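You operate a simulated robot arm through the tools that you are given. There is no shell and no other tool. Be economical: measure what you need, move in short steps, check, and stop when the job is done.

Carry out the task below with a simulated robot arm. There is one attempt and no reset: what you move stays moved.

Task
The short carton rattles: pad it with the small bubble wrap and tape it shut.
Fine: open both flaps, lay the wrap over the case inside, fold the flaps down and press the tape along the seam.

Only the result counts: the job must be done as asked and must still hold three seconds after the hand-in. Knocking over, shifting, dropping, spilling or breaking anything else fails it. Flat cloth is picked up by pressing the open fingertips on it (5 to 10 N) and closing them slowly along it; thin cloth reads only 2 to 8 mm in the jaws.

Robot
A 7-joint arm with a fingered hand on a trunk, on a base that drives. Base frame: it is fixed to the floor where the robot stands at the start and does not move with it; the origin is under the middle of the robot, x ahead of it, y to its left, z up; the surface under the hand at the start is at about z = 760. Lengths are in mm, angles in degrees, forces in N, time in s.
Its first joint turns from -166.0 to 166.0 degrees. Places, roughly: short carton plain flap [600, -200, 900]; short carton striped flap [500, -200, 900]. Payload 4.7 kg.
Tool frame: the origin (TCP) lies between the finger pads and is the grasp point; the fingertips stand 36 mm ahead of it; z points along the fingers, y is the line along which they close. The gripper opens to 120 mm. The gripper's body begins 42 mm behind the TCP. The gripper is a hand of 5 fingers: y runs from the thumb to the fingers, the wrist lies at [-18, -122, -210] in the tool frame, and closing takes about 1.5 s.
Orientation is that of the tool frame in the base frame, as a unit quaternion [w, x, y, z]. With the fingers straight down and the wrist toward the robot, the tool's x, y and z point along [0, 1, 0], [1, 0, 0] and [0, 0, -1] of the base frame.

Tools
- The arm moves only by the tool nudge_tool. Its argument "increments" is text: rows parted by semicolons, each of 7 numbers parted by spaces: the turn, a rotation vector about the tool's x, y, z in rad, then the shift along the tool's x, y, z in mm, then the gripper command, from -1 (shut) to 1 (fully open), values between in proportion. In form: ax ay az dx dy dz grip; .... A call has 1 to 10 rows; each row is the pose to reach, as a shift and turn from the pose commanded when the call began, along the tool's axes at that moment. Each row takes 0.2 s and may step no farther than 50 mm and 8.6 degrees from the row before; otherwise, or with a gripper value out of range, the whole call is refused. A pose out of reach is approached as far as the arm can. The call stops where the force on the tool passes 40 N (or 10 N more than at its start, if that is more) or the arm is blocked; 0.2 s more then pass. Each finger travels about 45 mm/s and halts on what it meets, pressing with about 29 N; the grip force reading is that of the motor and also rises with nothing between the fingers. The clock runs only during rows and for 0.2 s after the last one: add rows that repeat a pose to give the fingers time. It gives the time, the measured TCP pose, the force on the tool (base axes), the opening and the grip force at its end, in the units of the frame above (readings bear some noise), with the torque about the TCP (base axes, N m) and any sound that the robot's microphone picked up.
- Cameras (640 x 400 px; columns grow to the right, rows downward): "scene" is now at [-258.3, 33, 1260.9]; the picture's right is [-0.46, -0.89, 0.00], its down [-0.24, 0.12, -0.96] and it looks along [0.86, -0.44, -0.27] (base axes); focal length 278 px, centre (320, 200). "wrist" rides on the gripper at [73, -91, -143] in the tool frame; the picture's right is [-0.80, 0.28, -0.53], its down [-0.53, -0.73, 0.42] and it looks along [-0.27, 0.62, 0.74] (tool axes); focal length 234 px, centre (320, 200). There is no depth. A picture from a camera that has moved, and an enlarged one, comes with that camera's place and axes in the base frame and with its lens. The place of the scene camera against the robot may be out by one fixed shift of up to 25 mm in any direction.
- grab_frame(camera): a new picture of that camera. The clock stands still meanwhile.
- steer(legs): drives the robot by 1 to 6 legs, each [ahead, turn to the left] in mm and degrees, along the robot's own axes; the way and the turn of a leg run together, so that a leg with both is an arc; at most 1500 mm and 180 degrees a leg. The arm and the cameras ride along, it lands a little off, and it stops where it bumps. It gives what a move gives.
- hand_shape(shape): the hand has 5 fingers and takes this shape, open, in about a second: jaw (thumb against the fingers, like two jaws); tri (thumb and two fingers); tip (a fingertip pinch); poke (one finger out to press); point (the index stretched); flat (the hand flat); cup (the hand cupped); fist (a fist). The gripper value then closes the fingers along that shape, each until it touches; the sizes above hold for jaw. It gives what a move gives, with no picture.
- aim_head(pan, tilt): turns the head with the scene camera to pan (to the left, within 143 degrees either way) and tilt (down, from -29 to 69), counted from straight ahead of the robot. It gives what a move gives.
- close_up(camera, box): a new picture of the part [left, top, right, bottom] of that camera's present view, enlarged. The clock stands still meanwhile.
- sign_off(): hands the job in; it is judged then, once.

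Go step by step. Nothing tells you exact positions but the pictures and the camera data: compare them with the known pose of the tool, close in by small moves and look again before you grip or let go. The budget is 120 turns and 98 pictures, counting those below and the enlarged ones. Unless the task says otherwise, let go and move clear before handing in, and close with one line.

The tools are called after "Request:" by a JSON object that holds its "op" and its "data". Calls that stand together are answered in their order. nudge_tool: Moves the arm, as the interface text tells. Its arguments: {"type":"object","properties":{"increments":{"type":"string"}},"required":["increments"]} The other tools are called the same way: hand_shape (shape) gives the hand a shape; steer (legs) drives the base; aim_head (pan, tilt) turns the head that bears the scene camera; grab_frame (camera) takes a picture; close_up (camera, box) takes an enlarged picture of a part of a camera's view; sign_off () hands the job in.

At the start:

```text
time: 0.0
tool_pos: [629.9, -303.4, 1169.9]
tcp_rot: [0.0, 0.706, 0.708, 0.0]
contact_force: [-0.4, 0.2, -0.5]
wrist_torque: [0.02, -0.01, 0.02]
gripper_width: 119.7
grip_force: 0.1
shape: jaw
robot x, y, heading: [-1.9, 0.2, 0.0]
head pan, tilt: [-27.4, 15.6]
```

scene: 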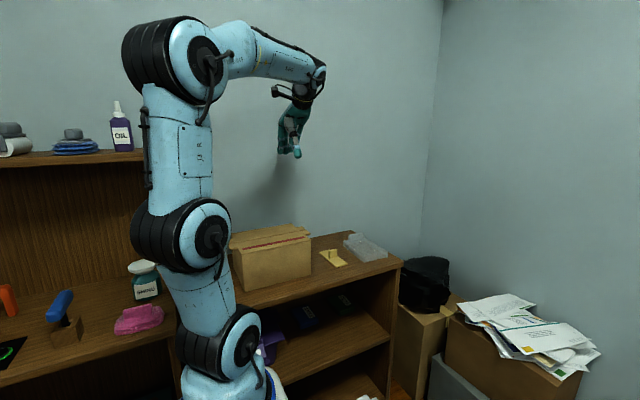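
wrist: 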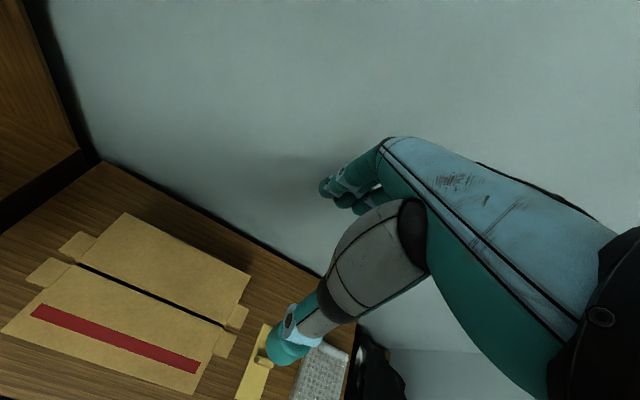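

I see a closed carton with a red-striped flap near the robot, with a yellow item and a bubble-wrap-like sheet to its right. I'll look closer at both views first.

Request:
{"op": "close_up", "data": {"camera": "scene", "box": [200, 200, 420, 338]}}

Request:
{"op": "close_up", "data": {"camera": "wrist", "box": [0, 150, 400, 400]}}

Request:
{"op": "close_up", "data": {"camera": "scene", "box": [0, 240, 200, 400]}}

```text
2.90 times, centred on (310, 269) of scene
camera zoom: at [-258.3, 33.0, 1260.9], right [-0.46, -0.89, 0.0], down [-0.24, 0.12, -0.96], along [0.86, -0.44, -0.27], focal length 807 px, centre (349, 0)
```

zoom: 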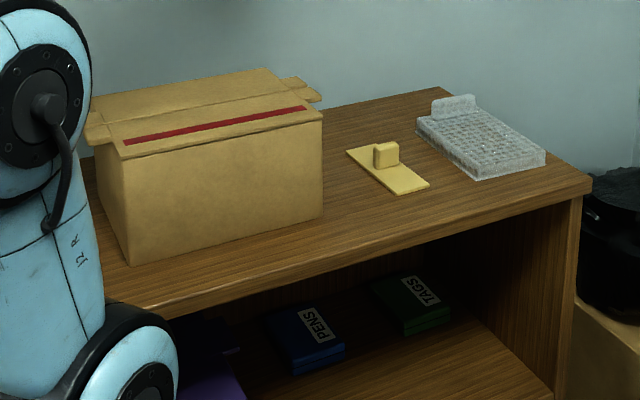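

```text
1.60 times, centred on (200, 275) of wrist
camera zoom: at [538.1, -231.2, 1313.6], right [0.28, -0.8, 0.53], down [-0.73, -0.53, -0.42], along [0.62, -0.27, -0.74], focal length 375 px, centre (512, 80)
```

zoom: 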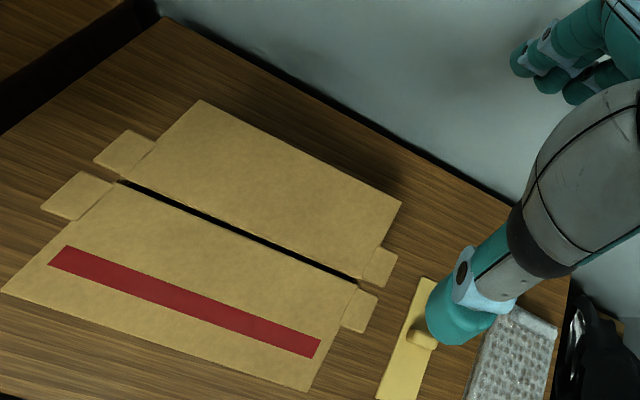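

```text
2.50 times, centred on (100, 320) of scene
camera zoom: at [-258.3, 33.0, 1260.9], right [-0.46, -0.89, 0.0], down [-0.24, 0.12, -0.96], along [0.86, -0.44, -0.27], focal length 696 px, centre (870, -100)
```

zoom: 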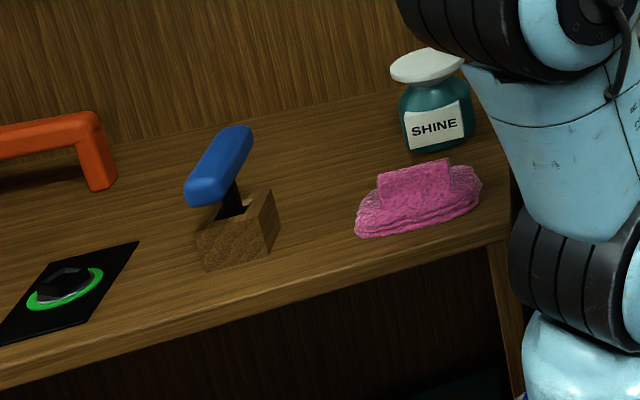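

The yellow strip with a tab is likely the tape, and the clear pad with a tab is probably the wrap. I'll look around for rival objects.

Request:
{"op": "aim_head", "data": {"pan": 25, "tilt": 20}}

Request:
{"op": "grab_frame", "data": {"camera": "scene"}}

Request:
{"op": "aim_head", "data": {"pan": -80, "tilt": 25}}

Request:
{"op": "grab_frame", "data": {"camera": "scene"}}

Request:
{"op": "aim_head", "data": {"pan": -22, "tilt": 30}}

Request:
{"op": "grab_frame", "data": {"camera": "scene"}}

```text
time: 1.2
tool_pos: [629.4, -302.9, 1170.2]
tcp_rot: [0.001, 0.708, 0.707, -0.001]
contact_force: [-0.4, -0.6, -0.5]
wrist_torque: [-0.06, -0.03, 0.0]
gripper_width: 119.7
grip_force: 0.1
shape: jaw
robot x, y, heading: [-2.9, 1.0, 0.1]
head pan, tilt: [25.0, 20.0]
```

```text
92 pictures are left
camera scene: at [-256.8, 115.3, 1253.7], right [0.42, -0.91, 0.0], down [-0.31, -0.14, -0.94], along [0.85, 0.4, -0.34], focal length 278 px, centre (320, 200)
```

scene: 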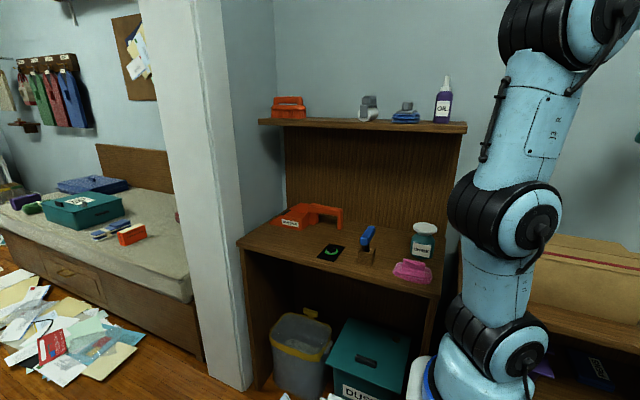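

```text
time: 3.0
tool_pos: [627.9, -303.4, 1170.7]
tcp_rot: [0.001, 0.707, 0.707, 0.0]
contact_force: [0.3, 0.6, 0.0]
wrist_torque: [0.0, -0.01, -0.04]
gripper_width: 119.6
grip_force: 0.0
shape: jaw
robot x, y, heading: [-1.9, -0.3, 0.0]
head pan, tilt: [-80.0, 25.0]
```

```text
91 pictures are left
camera scene: at [-325.1, -14.7, 1245.6], right [-0.98, -0.17, 0.0], down [-0.07, 0.42, -0.91], along [0.16, -0.89, -0.42], focal length 278 px, centre (320, 200)
```

scene: 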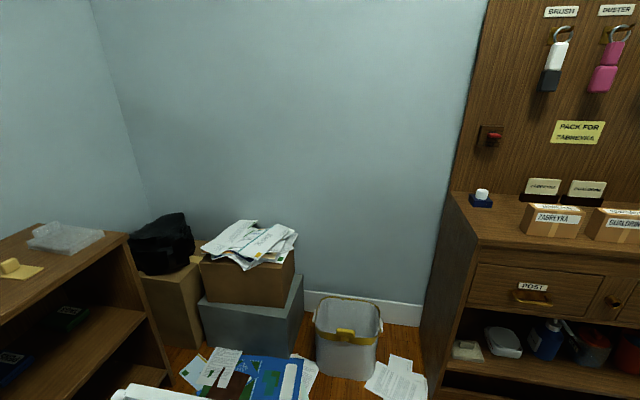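

```text
time: 4.3
tool_pos: [628.7, -303.2, 1170.2]
tcp_rot: [0.0, 0.707, 0.707, 0.0]
contact_force: [0.0, 0.4, 0.1]
wrist_torque: [0.02, -0.04, 0.01]
gripper_width: 119.6
grip_force: 0.1
shape: jaw
robot x, y, heading: [2.6, 1.2, 0.0]
head pan, tilt: [-22.0, 30.0]
```

```text
90 pictures are left
camera scene: at [-257.4, 42.1, 1237.6], right [-0.38, -0.93, 0.0], down [-0.46, 0.19, -0.87], along [0.8, -0.33, -0.5], focal length 278 px, centre (320, 200)
```

scene: 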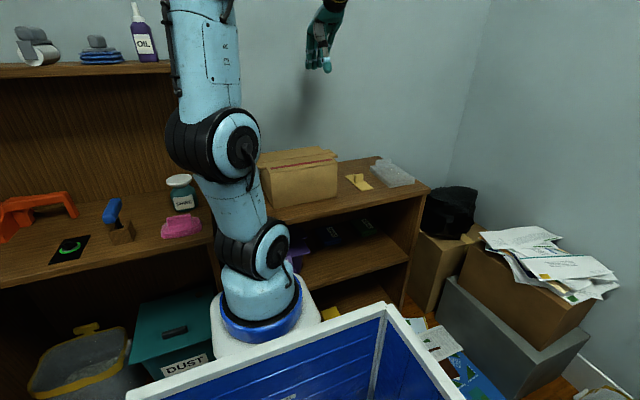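

The short carton's top is at z≈900, x 497–658, y −104 to −314, with the seam at x≈577 and ears sticking out past both ends. The tape (yellow) is near (573, −449) and the wrap near (573, −593). I'll turn the hand to point along +y with its fingers shut, so it can lift an ear from below.

Request:
{"op": "nudge_tool", "data": {"increments": "0 0.14 0 -14 -7 8 -0.2; 0 0.28 0 -28 -14 16 -1; 0 0.42 0 -42 -21 24 -1; 0 0.56 0 -56 -28 32 -1; 0 0.7 0 -70 -35 40 -1; 0 0.84 0 -84 -42 48 -1; 0 0.98 0 -98 -49 56 -1; 0 1.12 0 -112 -56 64 -1; 0 1.26 0 -126 -63 72 -1; 0 1.4 0 -140 -70 80 -1"}}

Request:
{"op": "grab_frame", "data": {"camera": "wrist"}}

Request:
{"op": "grab_frame", "data": {"camera": "scene"}}

```text
time: 6.5
tool_pos: [560.3, -425.4, 1076.0]
tcp_rot: [-0.433, 0.559, 0.558, 0.434]
contact_force: [0.2, 0.2, -0.2]
wrist_torque: [0.05, -0.01, 0.03]
gripper_width: 0.0
grip_force: 28.9
shape: jaw
out of reach, approached as far as the arm can: row 10
robot x, y, heading: [1.0, 0.6, 0.1]
head pan, tilt: [-22.0, 30.0]
```

```text
89 pictures are left
camera wrist: at [469.5, -546.5, 1182.3], right [0.28, -0.71, -0.65], down [-0.73, 0.28, -0.62], along [0.62, 0.65, -0.44], focal length 234 px, centre (320, 200)
```

wrist: 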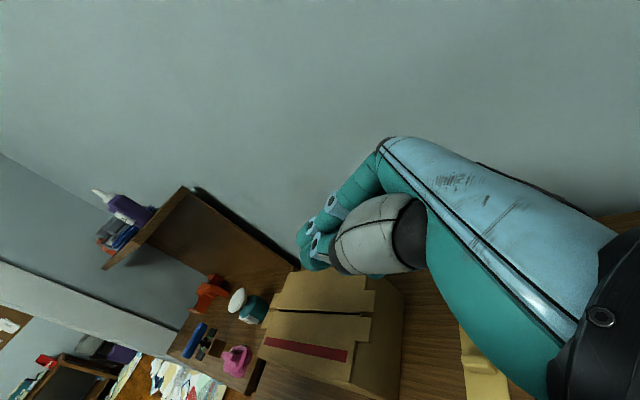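

```text
88 pictures are left
camera scene: at [-257.3, 41.9, 1237.6], right [-0.37, -0.93, 0.0], down [-0.46, 0.19, -0.87], along [0.8, -0.32, -0.5], focal length 278 px, centre (320, 200)
```

scene: 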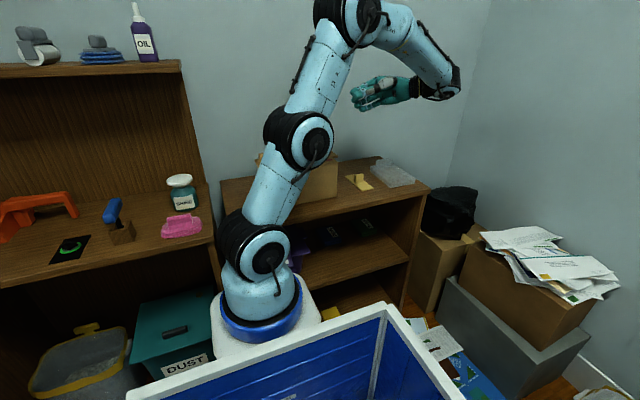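

The arm reaches about 76° of the tilt, which is enough. I'll lower to ear level outside the box and check.

Request:
{"op": "nudge_tool", "data": {"increments": "0 0 0 -45 0 12 -1; 0 0 0 -90 0 24 -1; 0 0 0 -135 0 36 -1; 0 0 0 -175 0 46 -1; 0 0 0 -190 0 49 -1; 0 0 0 -190 0 49 -1"}}

Request:
{"op": "grab_frame", "data": {"camera": "wrist"}}

Request:
{"op": "grab_frame", "data": {"camera": "scene"}}

```text
time: 7.9
tool_pos: [561.3, -424.8, 879.6]
tcp_rot: [-0.433, 0.559, 0.558, 0.433]
contact_force: [1.4, -0.9, 0.3]
wrist_torque: [0.03, -0.01, -0.01]
gripper_width: 0.0
grip_force: 29.2
shape: jaw
robot x, y, heading: [0.3, 3.7, 0.1]
head pan, tilt: [-22.0, 30.0]
```

```text
87 pictures are left
camera wrist: at [469.3, -546.3, 985.5], right [0.28, -0.71, -0.65], down [-0.73, 0.28, -0.62], along [0.62, 0.65, -0.44], focal length 234 px, centre (320, 200)
```

wrist: 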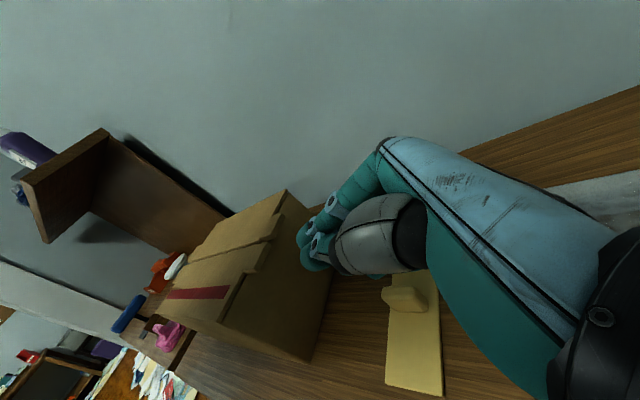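

```text
86 pictures are left
camera scene: at [-257.3, 42.0, 1237.6], right [-0.37, -0.93, 0.0], down [-0.46, 0.19, -0.87], along [0.8, -0.32, -0.5], focal length 278 px, centre (320, 200)
```

scene: 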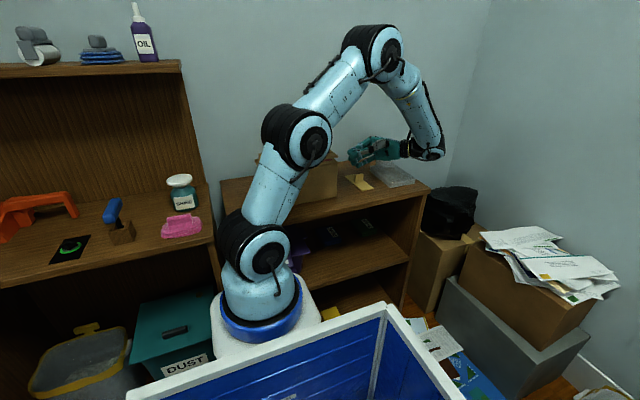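

The fingers are level with the ears. I'll take a closer look before moving in.

Request:
{"op": "close_up", "data": {"camera": "wrist", "box": [140, 160, 400, 330]}}

Request:
{"op": "close_up", "data": {"camera": "scene", "box": [220, 110, 460, 260]}}

```text
2.35 times, centred on (270, 245) of wrist
camera zoom: at [469.3, -546.3, 985.5], right [0.28, -0.71, -0.65], down [-0.73, 0.28, -0.62], along [0.62, 0.65, -0.44], focal length 551 px, centre (438, 94)
```

zoom: 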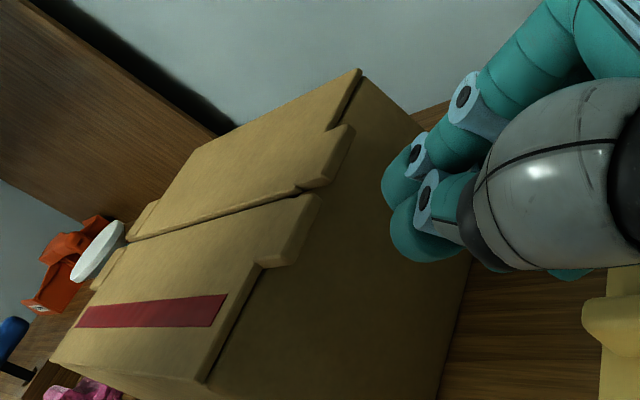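

```text
2.67 times, centred on (340, 185) of scene
camera zoom: at [-257.3, 42.0, 1237.6], right [-0.37, -0.93, 0.0], down [-0.46, 0.19, -0.87], along [0.8, -0.32, -0.5], focal length 743 px, centre (267, 240)
```

zoom: 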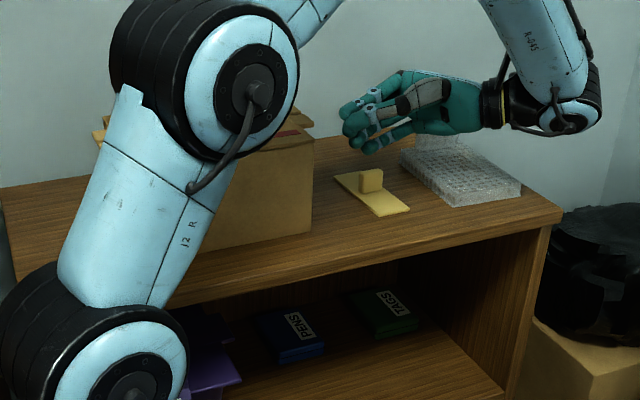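

The jaw-shut hand is bulky, so I'll try the single-finger shape instead.

Request:
{"op": "hand_shape", "data": {"shape": "point"}}

Request:
{"op": "close_up", "data": {"camera": "wrist", "box": [140, 130, 440, 330]}}

Request:
{"op": "close_up", "data": {"camera": "scene", "box": [220, 110, 460, 260]}}

```text
time: 8.8
tool_pos: [559.3, -424.6, 879.5]
tcp_rot: [-0.433, 0.559, 0.558, 0.434]
contact_force: [0.6, 0.5, -0.3]
wrist_torque: [-0.02, -0.02, -0.01]
gripper_width: 0.3
grip_force: 0.2
shape: point
robot x, y, heading: [3.8, 0.1, -0.1]
head pan, tilt: [-22.0, 30.0]
```

```text
2.00 times, centred on (290, 230) of wrist
camera zoom: at [469.3, -546.3, 985.7], right [0.28, -0.71, -0.65], down [-0.73, 0.28, -0.62], along [0.62, 0.65, -0.44], focal length 468 px, centre (380, 140)
```

zoom: 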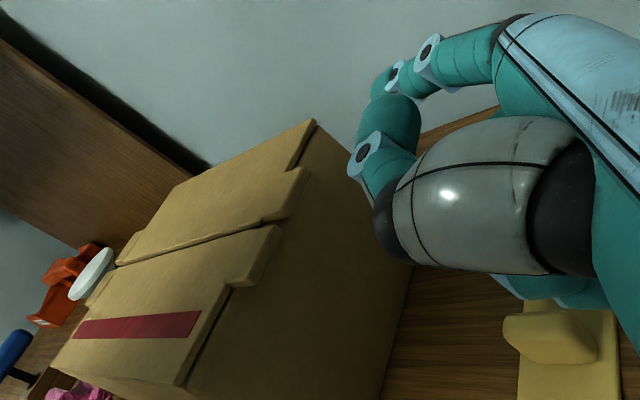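

```text
2.67 times, centred on (340, 185) of scene
camera zoom: at [-257.3, 42.0, 1237.6], right [-0.37, -0.93, 0.0], down [-0.46, 0.19, -0.87], along [0.8, -0.32, -0.5], focal length 743 px, centre (267, 240)
```

zoom: 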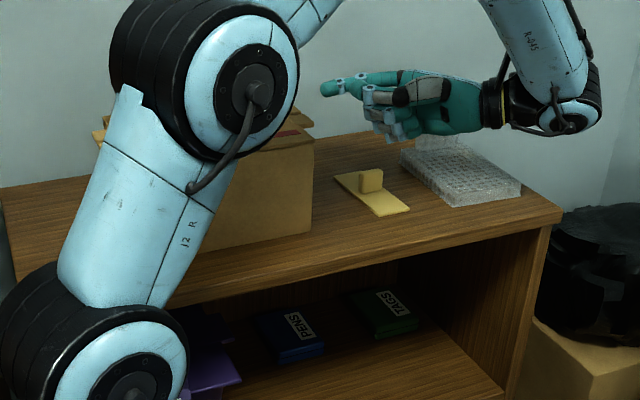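

The pointing index tip triangulates to about (637, −401, 902), roughly [27, 77, 18] in the tool frame. I'll bring it level with the striped ear, just outside, and check.

Request:
{"op": "nudge_tool", "data": {"increments": "0 0 0 -7 -40 15 0; 0 0 0 -15 -79 30 0; 0 0 0 -15 -79 30 0"}}

Request:
{"op": "close_up", "data": {"camera": "wrist", "box": [140, 130, 440, 330]}}

Request:
{"op": "close_up", "data": {"camera": "scene", "box": [220, 110, 460, 260]}}

```text
time: 9.6
tool_pos: [481.6, -398.8, 858.2]
tcp_rot: [-0.433, 0.56, 0.558, 0.434]
contact_force: [-0.9, 0.2, 0.0]
wrist_torque: [0.01, -0.03, -0.02]
gripper_width: 0.0
grip_force: 0.0
shape: point
robot x, y, heading: [-2.3, -1.3, 0.1]
head pan, tilt: [-22.0, 30.0]
```

```text
2.00 times, centred on (290, 230) of wrist
camera zoom: at [390.7, -520.7, 964.2], right [0.28, -0.71, -0.65], down [-0.73, 0.28, -0.62], along [0.62, 0.65, -0.44], focal length 468 px, centre (380, 140)
```

zoom: 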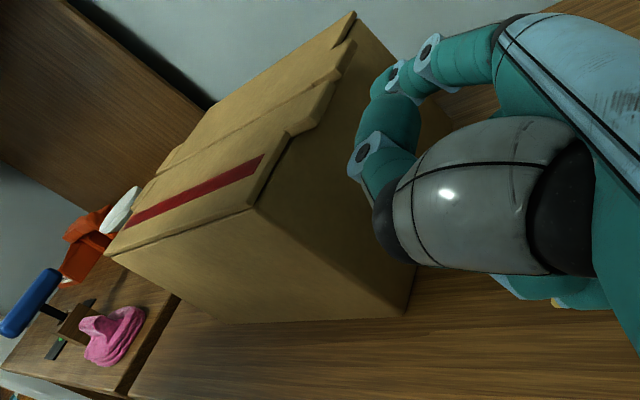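

```text
2.67 times, centred on (340, 185) of scene
camera zoom: at [-257.3, 42.0, 1237.6], right [-0.37, -0.93, 0.0], down [-0.46, 0.19, -0.87], along [0.8, -0.32, -0.5], focal length 743 px, centre (267, 240)
```

zoom: 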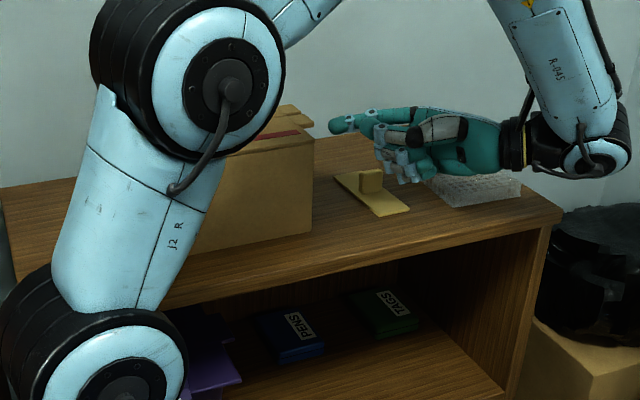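

Checking the ear more closely from the wrist camera.

Request:
{"op": "close_up", "data": {"camera": "wrist", "box": [210, 130, 360, 230]}}

Request:
{"op": "close_up", "data": {"camera": "scene", "box": [300, 135, 380, 185]}}

```text
4.00 times, centred on (285, 180) of wrist
camera zoom: at [390.7, -520.7, 964.2], right [0.28, -0.71, -0.65], down [-0.73, 0.28, -0.62], along [0.62, 0.65, -0.44], focal length 937 px, centre (460, 280)
```

zoom: 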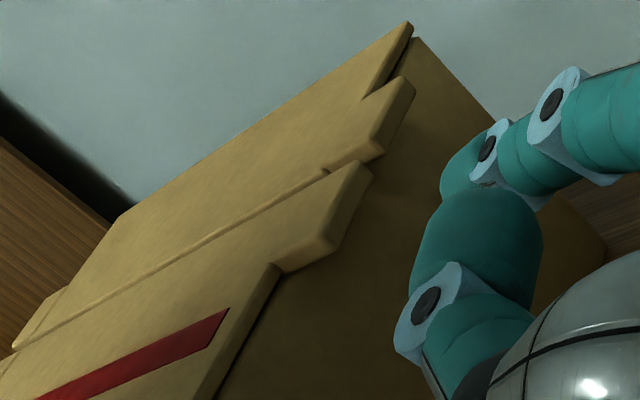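

```text
8.00 times, centred on (340, 160) of scene
camera zoom: at [-257.3, 42.0, 1237.6], right [-0.37, -0.93, 0.0], down [-0.46, 0.19, -0.87], along [0.8, -0.32, -0.5], focal length 2228 px, centre (160, 520)
```

zoom: 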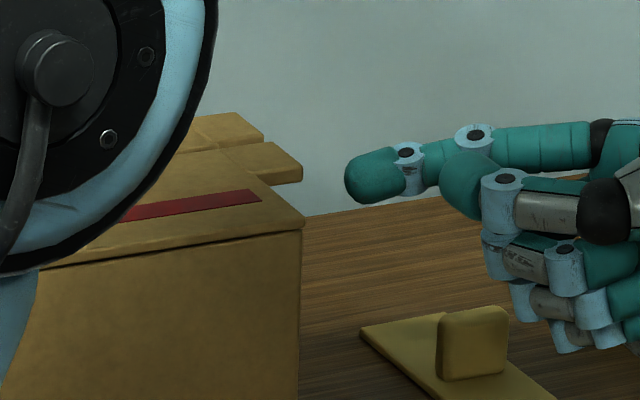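

Triangulating between wrist views puts the ear top at z≈881 (the scene camera is about 19 mm off). I'll lower about 18 mm, slide the tip under the striped ear, and look again.

Request:
{"op": "nudge_tool", "data": {"increments": "0 0 0 -17.4 0 4.5 0; 0 0 0 -14.4 0 16.1 0; 0 0 0 -10.4 0 31.6 0; 0 0 0 -6 0 49 0; 0 0 0 -6 0 49 0"}}

Request:
{"op": "close_up", "data": {"camera": "wrist", "box": [210, 110, 390, 230]}}

Request:
{"op": "close_up", "data": {"camera": "scene", "box": [300, 135, 380, 185]}}

```text
time: 10.8
tool_pos: [481.8, -353.1, 839.9]
tcp_rot: [-0.433, 0.559, 0.558, 0.434]
contact_force: [0.0, 0.5, 0.1]
wrist_torque: [0.0, 0.02, -0.01]
gripper_width: 0.0
grip_force: 0.1
shape: point
robot x, y, heading: [1.0, -0.2, -0.1]
head pan, tilt: [-22.0, 30.0]
```

```text
3.33 times, centred on (300, 170) of wrist
camera zoom: at [390.9, -474.4, 946.6], right [0.28, -0.71, -0.65], down [-0.73, 0.28, -0.62], along [0.62, 0.65, -0.44], focal length 781 px, centre (387, 300)
```

zoom: 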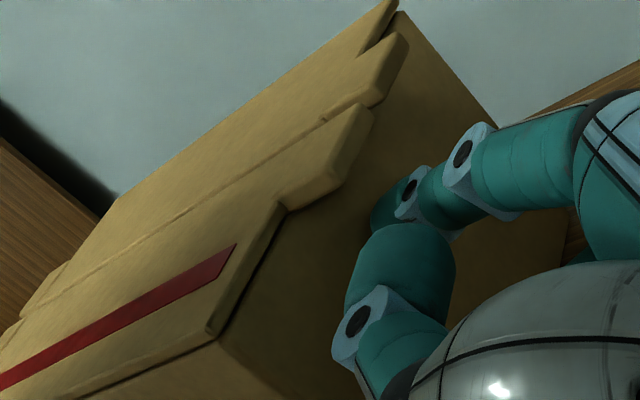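

```text
8.00 times, centred on (340, 160) of scene
camera zoom: at [-257.3, 42.1, 1237.6], right [-0.37, -0.93, 0.0], down [-0.46, 0.19, -0.87], along [0.8, -0.32, -0.5], focal length 2228 px, centre (160, 520)
```

zoom: 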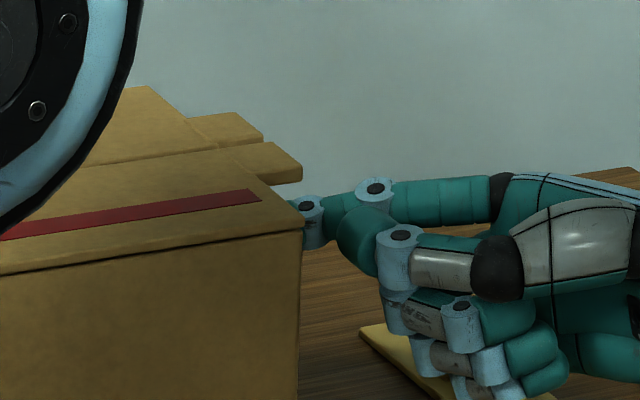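

The fingertip is under the striped ear without contact. I'll lift along the hinge arc.

Request:
{"op": "nudge_tool", "data": {"increments": "0 0 0 6 0 -1.5 0; 0 0 0 12 0 -3 0; 0 0 0 19 -2 -5 0; 0 0 0 26 -4 -6.5 0; 0 0 0 33 -8 -8.5 0; 0 0 0 40 -13 -10.3 0; 0 0 0 40 -13 -10.3 0"}}

Request:
{"op": "close_up", "data": {"camera": "wrist", "box": [150, 90, 390, 250]}}

Request:
{"op": "close_up", "data": {"camera": "scene", "box": [270, 115, 390, 190]}}

```text
time: 12.4
tool_pos: [468.3, -352.9, 882.5]
tcp_rot: [-0.433, 0.559, 0.558, 0.434]
contact_force: [0.3, 0.0, -0.3]
wrist_torque: [-0.06, 0.03, -0.01]
gripper_width: 0.0
grip_force: 0.0
shape: point
robot x, y, heading: [2.8, 1.6, -0.2]
head pan, tilt: [-22.0, 30.0]
```

```text
2.50 times, centred on (270, 170) of wrist
camera zoom: at [377.2, -474.4, 988.1], right [0.28, -0.71, -0.65], down [-0.73, 0.28, -0.62], along [0.62, 0.65, -0.44], focal length 585 px, centre (445, 275)
```

zoom: 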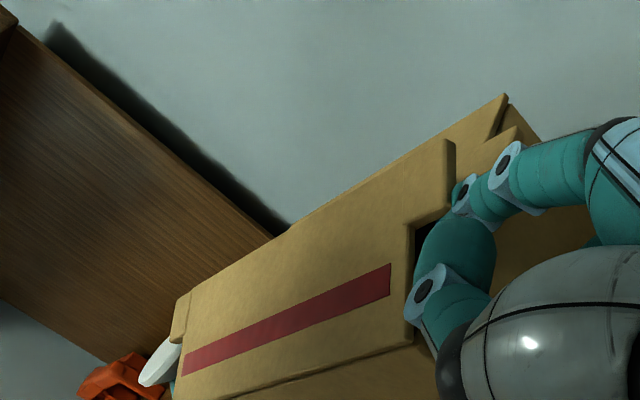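

```text
5.33 times, centred on (330, 152) of scene
camera zoom: at [-257.3, 42.0, 1237.6], right [-0.37, -0.93, 0.0], down [-0.46, 0.19, -0.87], along [0.8, -0.32, -0.5], focal length 1485 px, centre (267, 453)
```

zoom: 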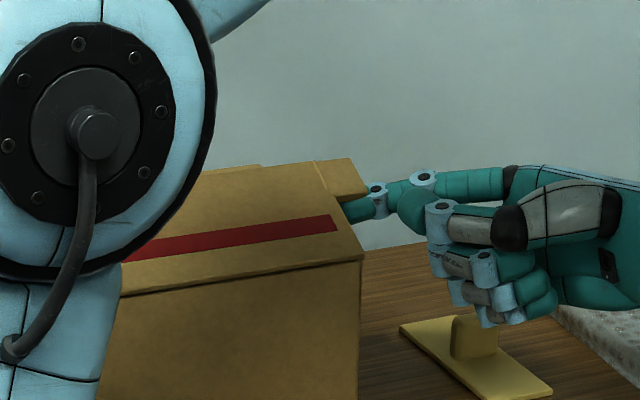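

It's lifting nicely. I'll continue the arc past vertical.

Request:
{"op": "nudge_tool", "data": {"increments": "0 0 0 9 -7 -2.3 0; 0 0 0 18 -17 -4.6 0; 0 0 0 24 -27 -6 0; 0 0 0 28 -37 -7.2 0; 0 0 0 30 -48 -7.7 0; 0 0 0 31 -59 -8 0; 0 0 0 29 -70 -7.5 0; 0 0 0 26 -82 -6.7 0; 0 0 0 26 -82 -6.7 0"}}

Request:
{"op": "close_up", "data": {"camera": "wrist", "box": [80, 90, 400, 290]}}

Request:
{"op": "grab_frame", "data": {"camera": "scene"}}

```text
time: 14.4
tool_pos: [387.0, -354.2, 907.4]
tcp_rot: [-0.433, 0.559, 0.558, 0.434]
contact_force: [-0.1, 0.2, 1.1]
wrist_torque: [-0.02, -0.01, 0.0]
gripper_width: 0.0
grip_force: 0.0
shape: point
robot x, y, heading: [1.8, -2.5, -0.0]
head pan, tilt: [-22.0, 30.0]
```

```text
2.00 times, centred on (240, 190) of wrist
camera zoom: at [295.2, -474.6, 1015.1], right [0.28, -0.71, -0.65], down [-0.73, 0.28, -0.62], along [0.62, 0.65, -0.44], focal length 468 px, centre (480, 220)
```

zoom: 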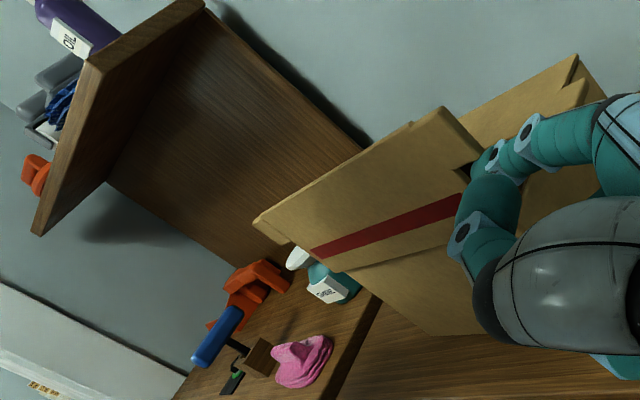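

```text
72 pictures are left
camera scene: at [-257.3, 42.0, 1237.6], right [-0.37, -0.93, 0.0], down [-0.46, 0.19, -0.87], along [0.8, -0.32, -0.5], focal length 278 px, centre (320, 200)
```

scene: 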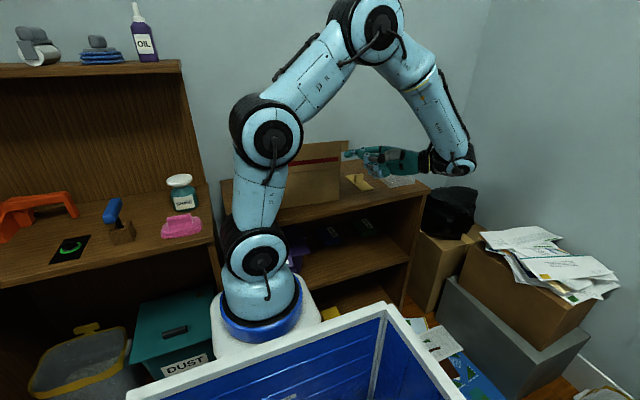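

The striped flap is past upright. I'll push it a bit further out so it stays.

Request:
{"op": "nudge_tool", "data": {"increments": "0 0 0 -6 -9 1.5 0; 0 0 0 -12 -18 3 0; 0 0 0 -20 -27 5.2 0; 0 0 0 -30 -34 7.7 0; 0 0 0 -30 -34 7.7 0"}}

Request:
{"op": "close_up", "data": {"camera": "wrist", "box": [80, 90, 400, 290]}}

Request:
{"op": "close_up", "data": {"camera": "scene", "box": [230, 110, 430, 235]}}

```text
time: 15.6
tool_pos: [352.2, -352.8, 877.6]
tcp_rot: [-0.433, 0.558, 0.559, 0.434]
contact_force: [-0.4, 0.3, 0.0]
wrist_torque: [-0.01, 0.01, 0.01]
gripper_width: 0.0
grip_force: 0.0
shape: point
robot x, y, heading: [0.0, 3.6, -0.1]
head pan, tilt: [-22.0, 30.0]
```

```text
2.00 times, centred on (240, 190) of wrist
camera zoom: at [261.1, -474.2, 984.1], right [0.28, -0.71, -0.65], down [-0.73, 0.28, -0.62], along [0.62, 0.65, -0.44], focal length 468 px, centre (480, 220)
```

zoom: 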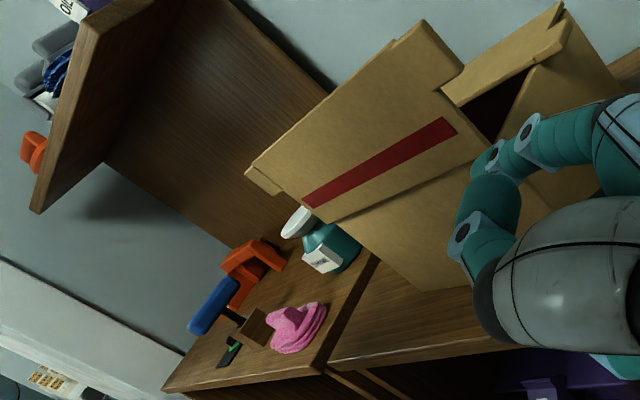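

```text
3.20 times, centred on (330, 172) of scene
camera zoom: at [-257.3, 42.0, 1237.6], right [-0.37, -0.93, 0.0], down [-0.46, 0.19, -0.87], along [0.8, -0.32, -0.5], focal length 891 px, centre (288, 288)
```

zoom: 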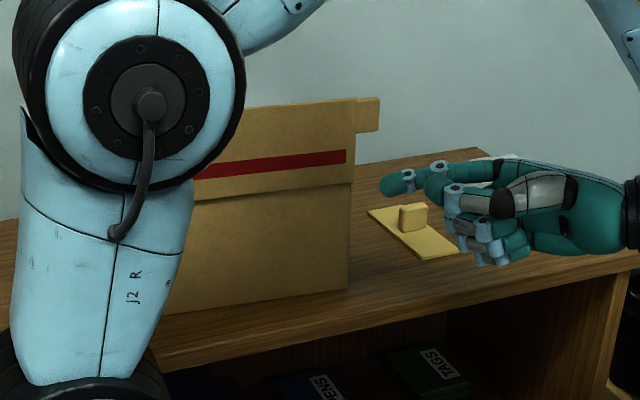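

The flap stands about vertical and the finger slipped past. I'll go around to its inner side and push the ear outward.

Request:
{"op": "nudge_tool", "data": {"increments": "0 0 0 -7.5 0 -29 0; 0 0 0 16.7 25 -35.3 0; 0 0 0 36 55 -40.3 0; 0 0 0 36 91 -40.3 0; 0 0 0 41.1 91 -21 0; 0 0 0 44.6 91 -7.3 0; 0 0 0 44.6 63 -7.3 0; 0 0 0 39.8 40 -6.1 0; 0 0 0 29.1 27 -3.3 0; 0 0 0 17.5 14 -0.3 0"}}

Request:
{"op": "close_up", "data": {"camera": "wrist", "box": [80, 90, 400, 290]}}

Request:
{"op": "close_up", "data": {"camera": "scene", "box": [230, 110, 430, 235]}}

```text
time: 17.8
tool_pos: [367.0, -349.0, 894.5]
tcp_rot: [-0.433, 0.56, 0.558, 0.434]
contact_force: [0.4, -0.1, -0.6]
wrist_torque: [0.02, 0.01, -0.01]
gripper_width: 0.0
grip_force: 0.1
shape: point
robot x, y, heading: [-3.0, -0.1, -0.2]
head pan, tilt: [-22.0, 30.0]
```

```text
2.00 times, centred on (240, 190) of wrist
camera zoom: at [275.3, -470.4, 1001.4], right [0.28, -0.71, -0.65], down [-0.73, 0.28, -0.62], along [0.62, 0.65, -0.44], focal length 468 px, centre (480, 220)
```

zoom: 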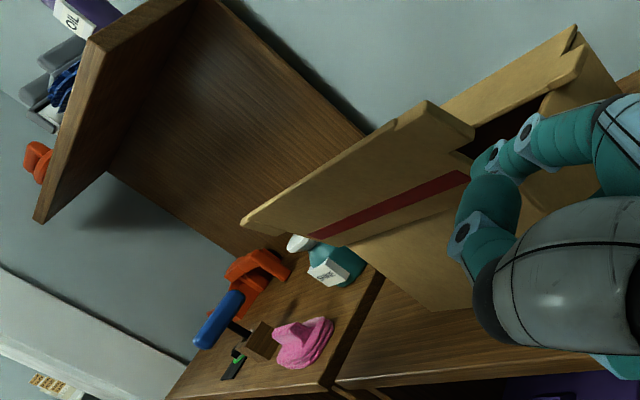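

```text
3.20 times, centred on (330, 172) of scene
camera zoom: at [-257.3, 42.1, 1237.6], right [-0.37, -0.93, 0.0], down [-0.46, 0.19, -0.87], along [0.8, -0.32, -0.5], focal length 891 px, centre (288, 288)
```

zoom: 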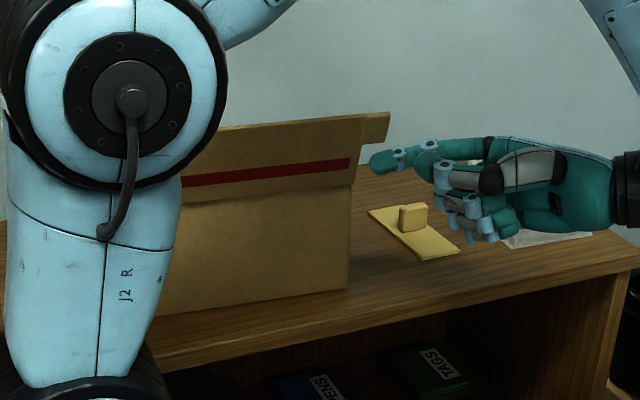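

The striped flap leans outward and stays there. Going under the plain ear with this hand posture could clip the tape's tab, so I'll retreat upward and roll the hand so its bulk is above the index.

Request:
{"op": "nudge_tool", "data": {"increments": "0 0 0 -11.2 0 -43.6 0; 0 0 0 -22.7 0 -88.2 0; 0 0 0 11.2 33 -96.9 0; 0 0 0 45 66 -105.6 0; 0 0 0 79 100 -114 0; 0 0 0.14 79 133 -114 0; 0 0 0.28 79 133 -114 0; 0 0 0.42 79 133 -114 0; 0 0 0.56 79 133 -114 0; 0 0 0.7 79 133 -114 0"}}

Request:
{"op": "nudge_tool", "data": {"increments": "0 0 0.14 0 0 0 0; 0 0 0.28 0 0 0 0; 0 0 0.42 0 0 0 0; 0 0 0.56 0 0 0 0; 0 0 0.7 0 0 0 0; 0 0 0.84 0 0 0 0; 0 0 0.84 0 0 0 0"}}

Request:
{"op": "grab_frame", "data": {"camera": "wrist"}}

Request:
{"op": "grab_frame", "data": {"camera": "scene"}}

```text
time: 20.0
tool_pos: [500.5, -440.2, 999.5]
tcp_rot: [-0.557, 0.717, 0.332, 0.257]
contact_force: [-0.1, 0.0, -0.9]
wrist_torque: [0.03, -0.01, 0.01]
gripper_width: 0.0
grip_force: 0.1
shape: point
out of reach, approached as far as the arm can: row 4, 5
robot x, y, heading: [-5.1, 0.1, 0.1]
head pan, tilt: [-22.0, 30.0]
```

```text
time: 21.6
tool_pos: [499.6, -439.9, 998.4]
tcp_rot: [-0.613, 0.79, 0.011, 0.009]
contact_force: [0.0, 0.2, 0.0]
wrist_torque: [-0.01, 0.01, -0.02]
gripper_width: 0.1
grip_force: 0.0
shape: point
robot x, y, heading: [1.5, 0.3, 0.1]
head pan, tilt: [-22.0, 30.0]
```

```text
67 pictures are left
camera wrist: at [569.6, -556.3, 1125.6], right [-0.8, -0.58, -0.16], down [-0.55, 0.59, 0.59], along [-0.25, 0.56, -0.79], focal length 234 px, centre (320, 200)
```

wrist: 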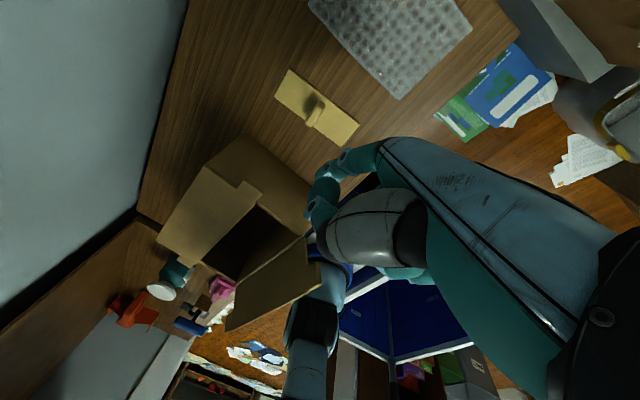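

```text
66 pictures are left
camera scene: at [-257.3, 42.1, 1237.6], right [-0.37, -0.93, 0.0], down [-0.46, 0.19, -0.87], along [0.8, -0.32, -0.5], focal length 278 px, centre (320, 200)
```

scene: 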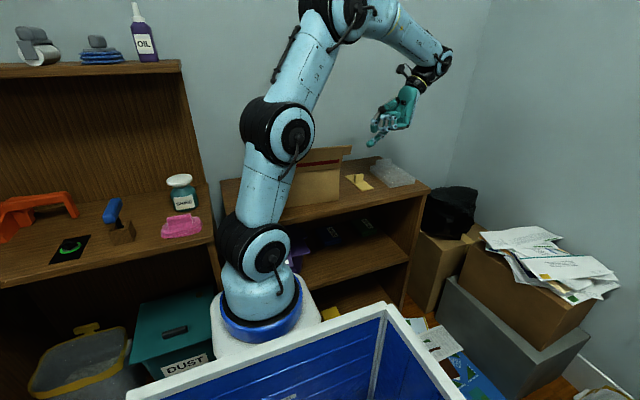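

The roll worked and the wrist camera now sees from above. I'll check the index tip location.

Request:
{"op": "close_up", "data": {"camera": "wrist", "box": [140, 100, 440, 300]}}

Request:
{"op": "close_up", "data": {"camera": "scene", "box": [290, 50, 450, 210]}}

```text
2.00 times, centred on (290, 200) of wrist
camera zoom: at [569.6, -556.3, 1125.6], right [-0.8, -0.58, -0.16], down [-0.55, 0.59, 0.59], along [-0.25, 0.56, -0.79], focal length 468 px, centre (380, 200)
```

zoom: 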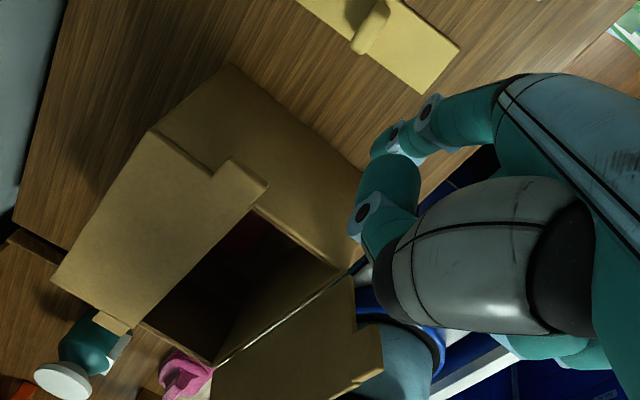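

```text
2.50 times, centred on (370, 130) of scene
camera zoom: at [-257.3, 42.1, 1237.6], right [-0.37, -0.93, 0.0], down [-0.46, 0.19, -0.87], along [0.8, -0.32, -0.5], focal length 696 px, centre (195, 375)
```

zoom: 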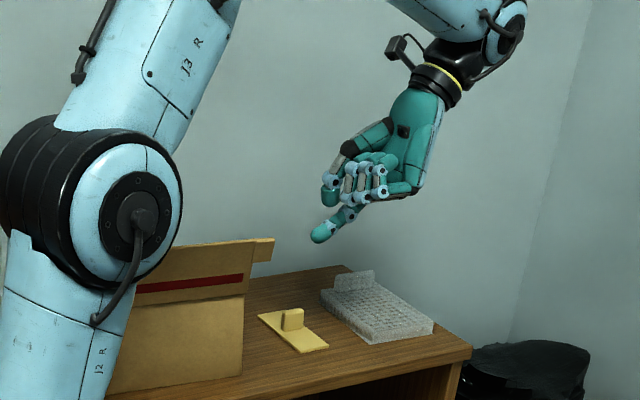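

The box's right end swung about 18 mm toward the robot when the flap was pushed, but it is otherwise fine. The plain ear is now near x 557–586, y −341, so I'll move the index just outside and below it.

Request:
{"op": "nudge_tool", "data": {"increments": "0 0 0 15 16 20 0; 0 0 0 30 33 40 0; 0 0 0 45 49 59 0; 0 0 0 45 49 59 0"}}

Request:
{"op": "close_up", "data": {"camera": "wrist", "box": [140, 100, 440, 300]}}

Request:
{"op": "close_up", "data": {"camera": "scene", "box": [290, 100, 450, 200]}}

```text
time: 22.6
tool_pos: [546.3, -394.5, 938.4]
tcp_rot: [-0.613, 0.79, 0.012, 0.01]
contact_force: [-0.4, 1.1, -0.1]
wrist_torque: [0.01, 0.03, 0.02]
gripper_width: 0.1
grip_force: 0.0
shape: point
robot x, y, heading: [-0.9, -1.1, 0.1]
head pan, tilt: [-22.0, 30.0]
```

```text
2.00 times, centred on (290, 200) of wrist
camera zoom: at [616.0, -511.0, 1065.1], right [-0.8, -0.58, -0.16], down [-0.55, 0.59, 0.59], along [-0.25, 0.56, -0.79], focal length 468 px, centre (380, 200)
```

zoom: 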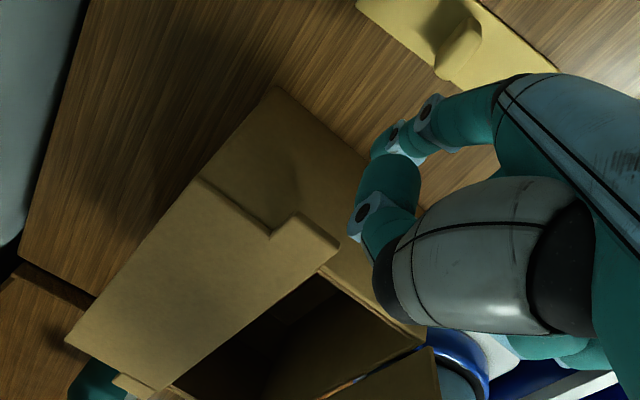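

```text
4.00 times, centred on (370, 150) of scene
camera zoom: at [-257.3, 42.1, 1237.6], right [-0.37, -0.93, 0.0], down [-0.46, 0.19, -0.87], along [0.8, -0.32, -0.5], focal length 1114 px, centre (120, 400)
```

zoom: 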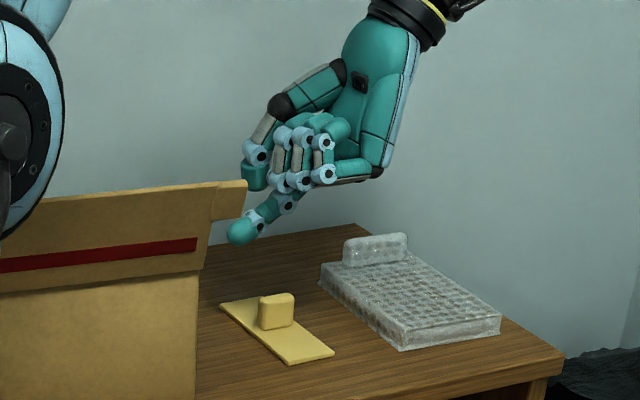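

The finger is aligned with the plain ear. I'll slide under it and start lifting.

Request:
{"op": "nudge_tool", "data": {"increments": "0 0 0 0 -7.7 30 0; 0 0 0 0 -15.4 60 0; 0 0 0 0 -20 58.8 0; 0 0 0 0 -25.1 57.6 0; 0 0 0 1 -36.8 54.6 0; 0 0 0 3 -47.4 51.9 0; 0 0 0 6 -57.1 49.4 0; 0 0 0 6 -57.1 49.4 0"}}

Request:
{"op": "close_up", "data": {"camera": "wrist", "box": [140, 100, 440, 300]}}

Request:
{"op": "close_up", "data": {"camera": "scene", "box": [290, 100, 450, 200]}}

```text
time: 24.4
tool_pos: [549.4, -331.6, 982.0]
tcp_rot: [-0.613, 0.79, 0.011, 0.01]
contact_force: [0.5, -0.6, 0.6]
wrist_torque: [0.02, 0.0, 0.0]
gripper_width: 0.0
grip_force: 0.0
shape: point
robot x, y, heading: [-3.3, 0.1, -0.1]
head pan, tilt: [-22.0, 30.0]
```

```text
2.00 times, centred on (290, 200) of wrist
camera zoom: at [620.0, -448.6, 1108.5], right [-0.8, -0.58, -0.16], down [-0.55, 0.59, 0.59], along [-0.25, 0.56, -0.79], focal length 468 px, centre (380, 200)
```

zoom: 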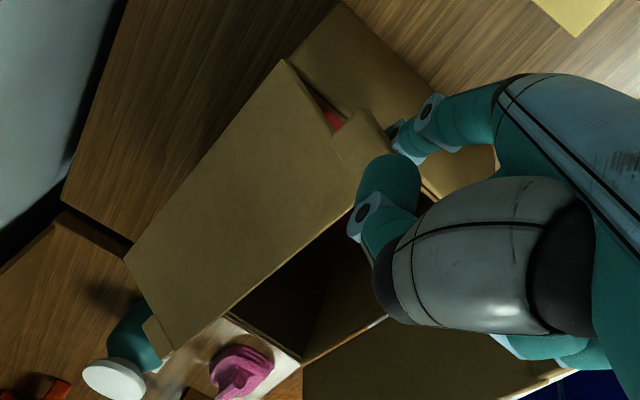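

```text
4.00 times, centred on (370, 150) of scene
camera zoom: at [-257.3, 42.1, 1237.6], right [-0.37, -0.93, 0.0], down [-0.46, 0.19, -0.87], along [0.8, -0.32, -0.5], focal length 1114 px, centre (120, 400)
```

zoom: 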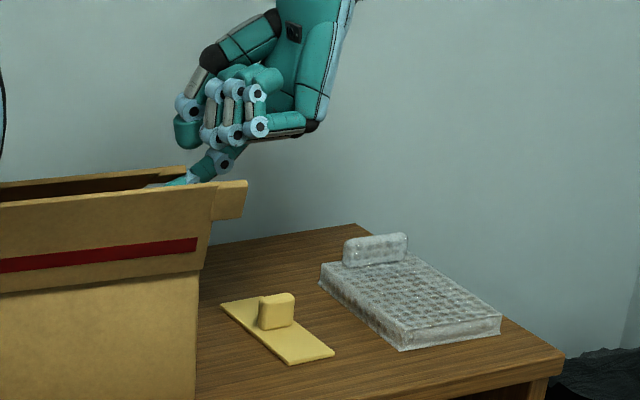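

Lifting works. Continuing the arc to past vertical.

Request:
{"op": "nudge_tool", "data": {"increments": "0 0 0 5 -9 -2.3 0; 0 0 0 12 -18 -4.6 0; 0 0 0 22 -27 -7 0; 0 0 0 32 -33 -8.5 0; 0 0 0 43 -37.4 -9.6 0; 0 0 0 55 -39.5 -10 0; 0 0 0 66 -40 -10.2 0; 0 0 0 76 -39 -10 0; 0 0 0 86 -36 -9.3 0; 0 0 0 86 -36 -9.3 0"}}

Request:
{"op": "close_up", "data": {"camera": "wrist", "box": [140, 100, 440, 300]}}

Request:
{"op": "close_up", "data": {"camera": "scene", "box": [270, 100, 430, 200]}}

```text
time: 26.6
tool_pos: [635.4, -331.7, 1021.4]
tcp_rot: [-0.612, 0.791, 0.011, 0.01]
contact_force: [-0.6, 0.9, 0.1]
wrist_torque: [0.01, 0.04, 0.01]
gripper_width: 114.3
grip_force: 0.1
shape: point
robot x, y, heading: [0.6, -1.7, 0.1]
head pan, tilt: [-22.0, 30.0]
```

```text
2.00 times, centred on (290, 200) of wrist
camera zoom: at [705.5, -448.4, 1147.7], right [-0.8, -0.58, -0.16], down [-0.55, 0.59, 0.59], along [-0.25, 0.56, -0.79], focal length 468 px, centre (380, 200)
```

zoom: 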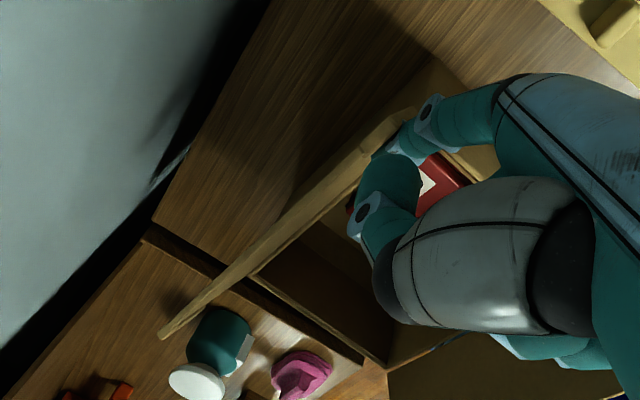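

```text
4.00 times, centred on (350, 150) of scene
camera zoom: at [-257.3, 42.1, 1237.6], right [-0.37, -0.93, 0.0], down [-0.46, 0.19, -0.87], along [0.8, -0.32, -0.5], focal length 1114 px, centre (200, 400)
```

zoom: 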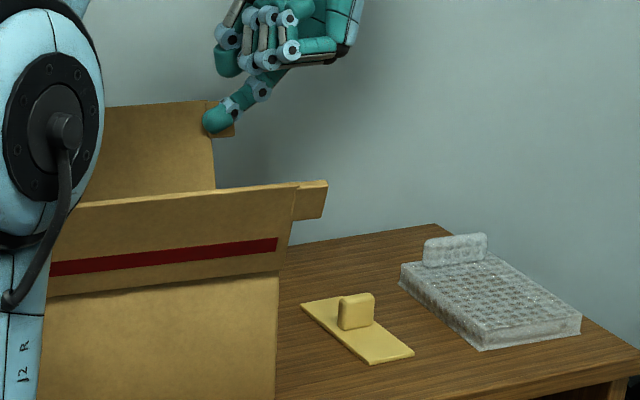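

The plain flap is just past vertical. I'll push a little more, then lift clear and view the inside.

Request:
{"op": "nudge_tool", "data": {"increments": "0 0 0 10 2 0.5 0; 0 0 0 20 5 1.3 0; 0 0 0 28 9 2 0; 0 0 0 28 9 2 0; 0 0 0 10 -10 -10 0; 0 0 0 -20 -40 -40 0; 0 0 0 -40 -50 -85 0; 0 0 0 -60 -40 -130 0; 0 0 0 -60 -40 -130 0"}}

Request:
{"op": "grab_frame", "data": {"camera": "wrist"}}

Request:
{"op": "close_up", "data": {"camera": "scene", "box": [230, 90, 450, 230]}}

```text
refused: row 6 steps farther than a row can; nothing moved
```

```text
57 pictures are left
camera wrist: at [705.5, -448.4, 1147.7], right [-0.8, -0.58, -0.16], down [-0.55, 0.59, 0.59], along [-0.25, 0.56, -0.79], focal length 234 px, centre (320, 200)
```

wrist: 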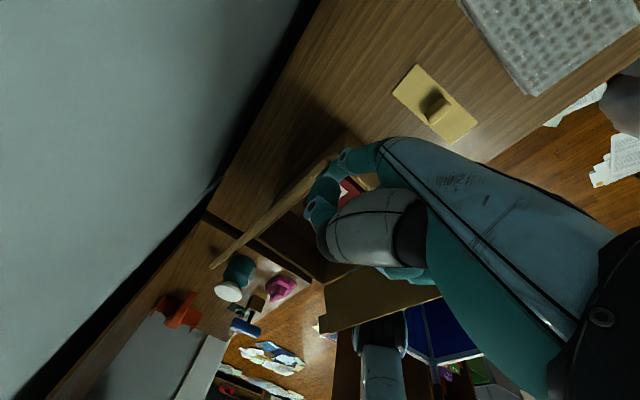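

```text
2.86 times, centred on (340, 160) of scene
camera zoom: at [-257.3, 42.1, 1237.6], right [-0.37, -0.93, 0.0], down [-0.46, 0.19, -0.87], along [0.8, -0.32, -0.5], focal length 796 px, centre (263, 314)
```

zoom: 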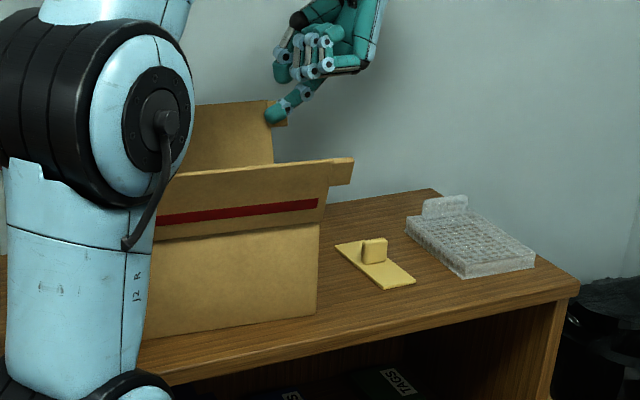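

Redoing that with shorter steps.

Request:
{"op": "nudge_tool", "data": {"increments": "0 0 0 10 2 0.5 0; 0 0 0 20 5 1.3 0; 0 0 0 28 9 2 0; 0 0 0 28 9 2 0; 0 0 0 8 -5 -10 0; 0 0 0 -16 -25 -35 0; 0 0 0 -40 -40 -70 0; 0 0 0 -60 -40 -105 0; 0 0 0 -60 -40 -130 0"}}

Request:
{"op": "hand_shape", "data": {"shape": "jaw"}}

Request:
{"op": "grab_frame", "data": {"camera": "wrist"}}

```text
time: 28.6
tool_pos: [569.0, -431.8, 1072.7]
tcp_rot: [-0.613, 0.79, 0.012, 0.009]
contact_force: [-0.5, 0.0, -0.5]
wrist_torque: [-0.02, 0.01, 0.03]
gripper_width: 114.4
grip_force: 0.0
shape: point
out of reach, approached as far as the arm can: row 8, 9
robot x, y, heading: [1.5, 1.6, -0.1]
head pan, tilt: [-22.0, 30.0]
```

```text
time: 29.5
tool_pos: [568.8, -432.2, 1073.0]
tcp_rot: [-0.613, 0.79, 0.011, 0.01]
contact_force: [0.8, -0.2, -0.2]
wrist_torque: [-0.01, 0.01, 0.03]
gripper_width: 119.6
grip_force: 0.1
shape: jaw
robot x, y, heading: [-3.2, 0.0, 0.1]
head pan, tilt: [-22.0, 30.0]
```

```text
55 pictures are left
camera wrist: at [638.3, -547.9, 1199.4], right [-0.8, -0.58, -0.16], down [-0.55, 0.59, 0.59], along [-0.25, 0.56, -0.79], focal length 234 px, centre (320, 200)
```

wrist: 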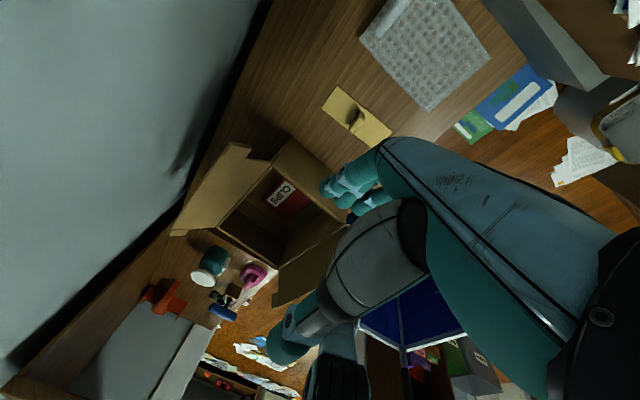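

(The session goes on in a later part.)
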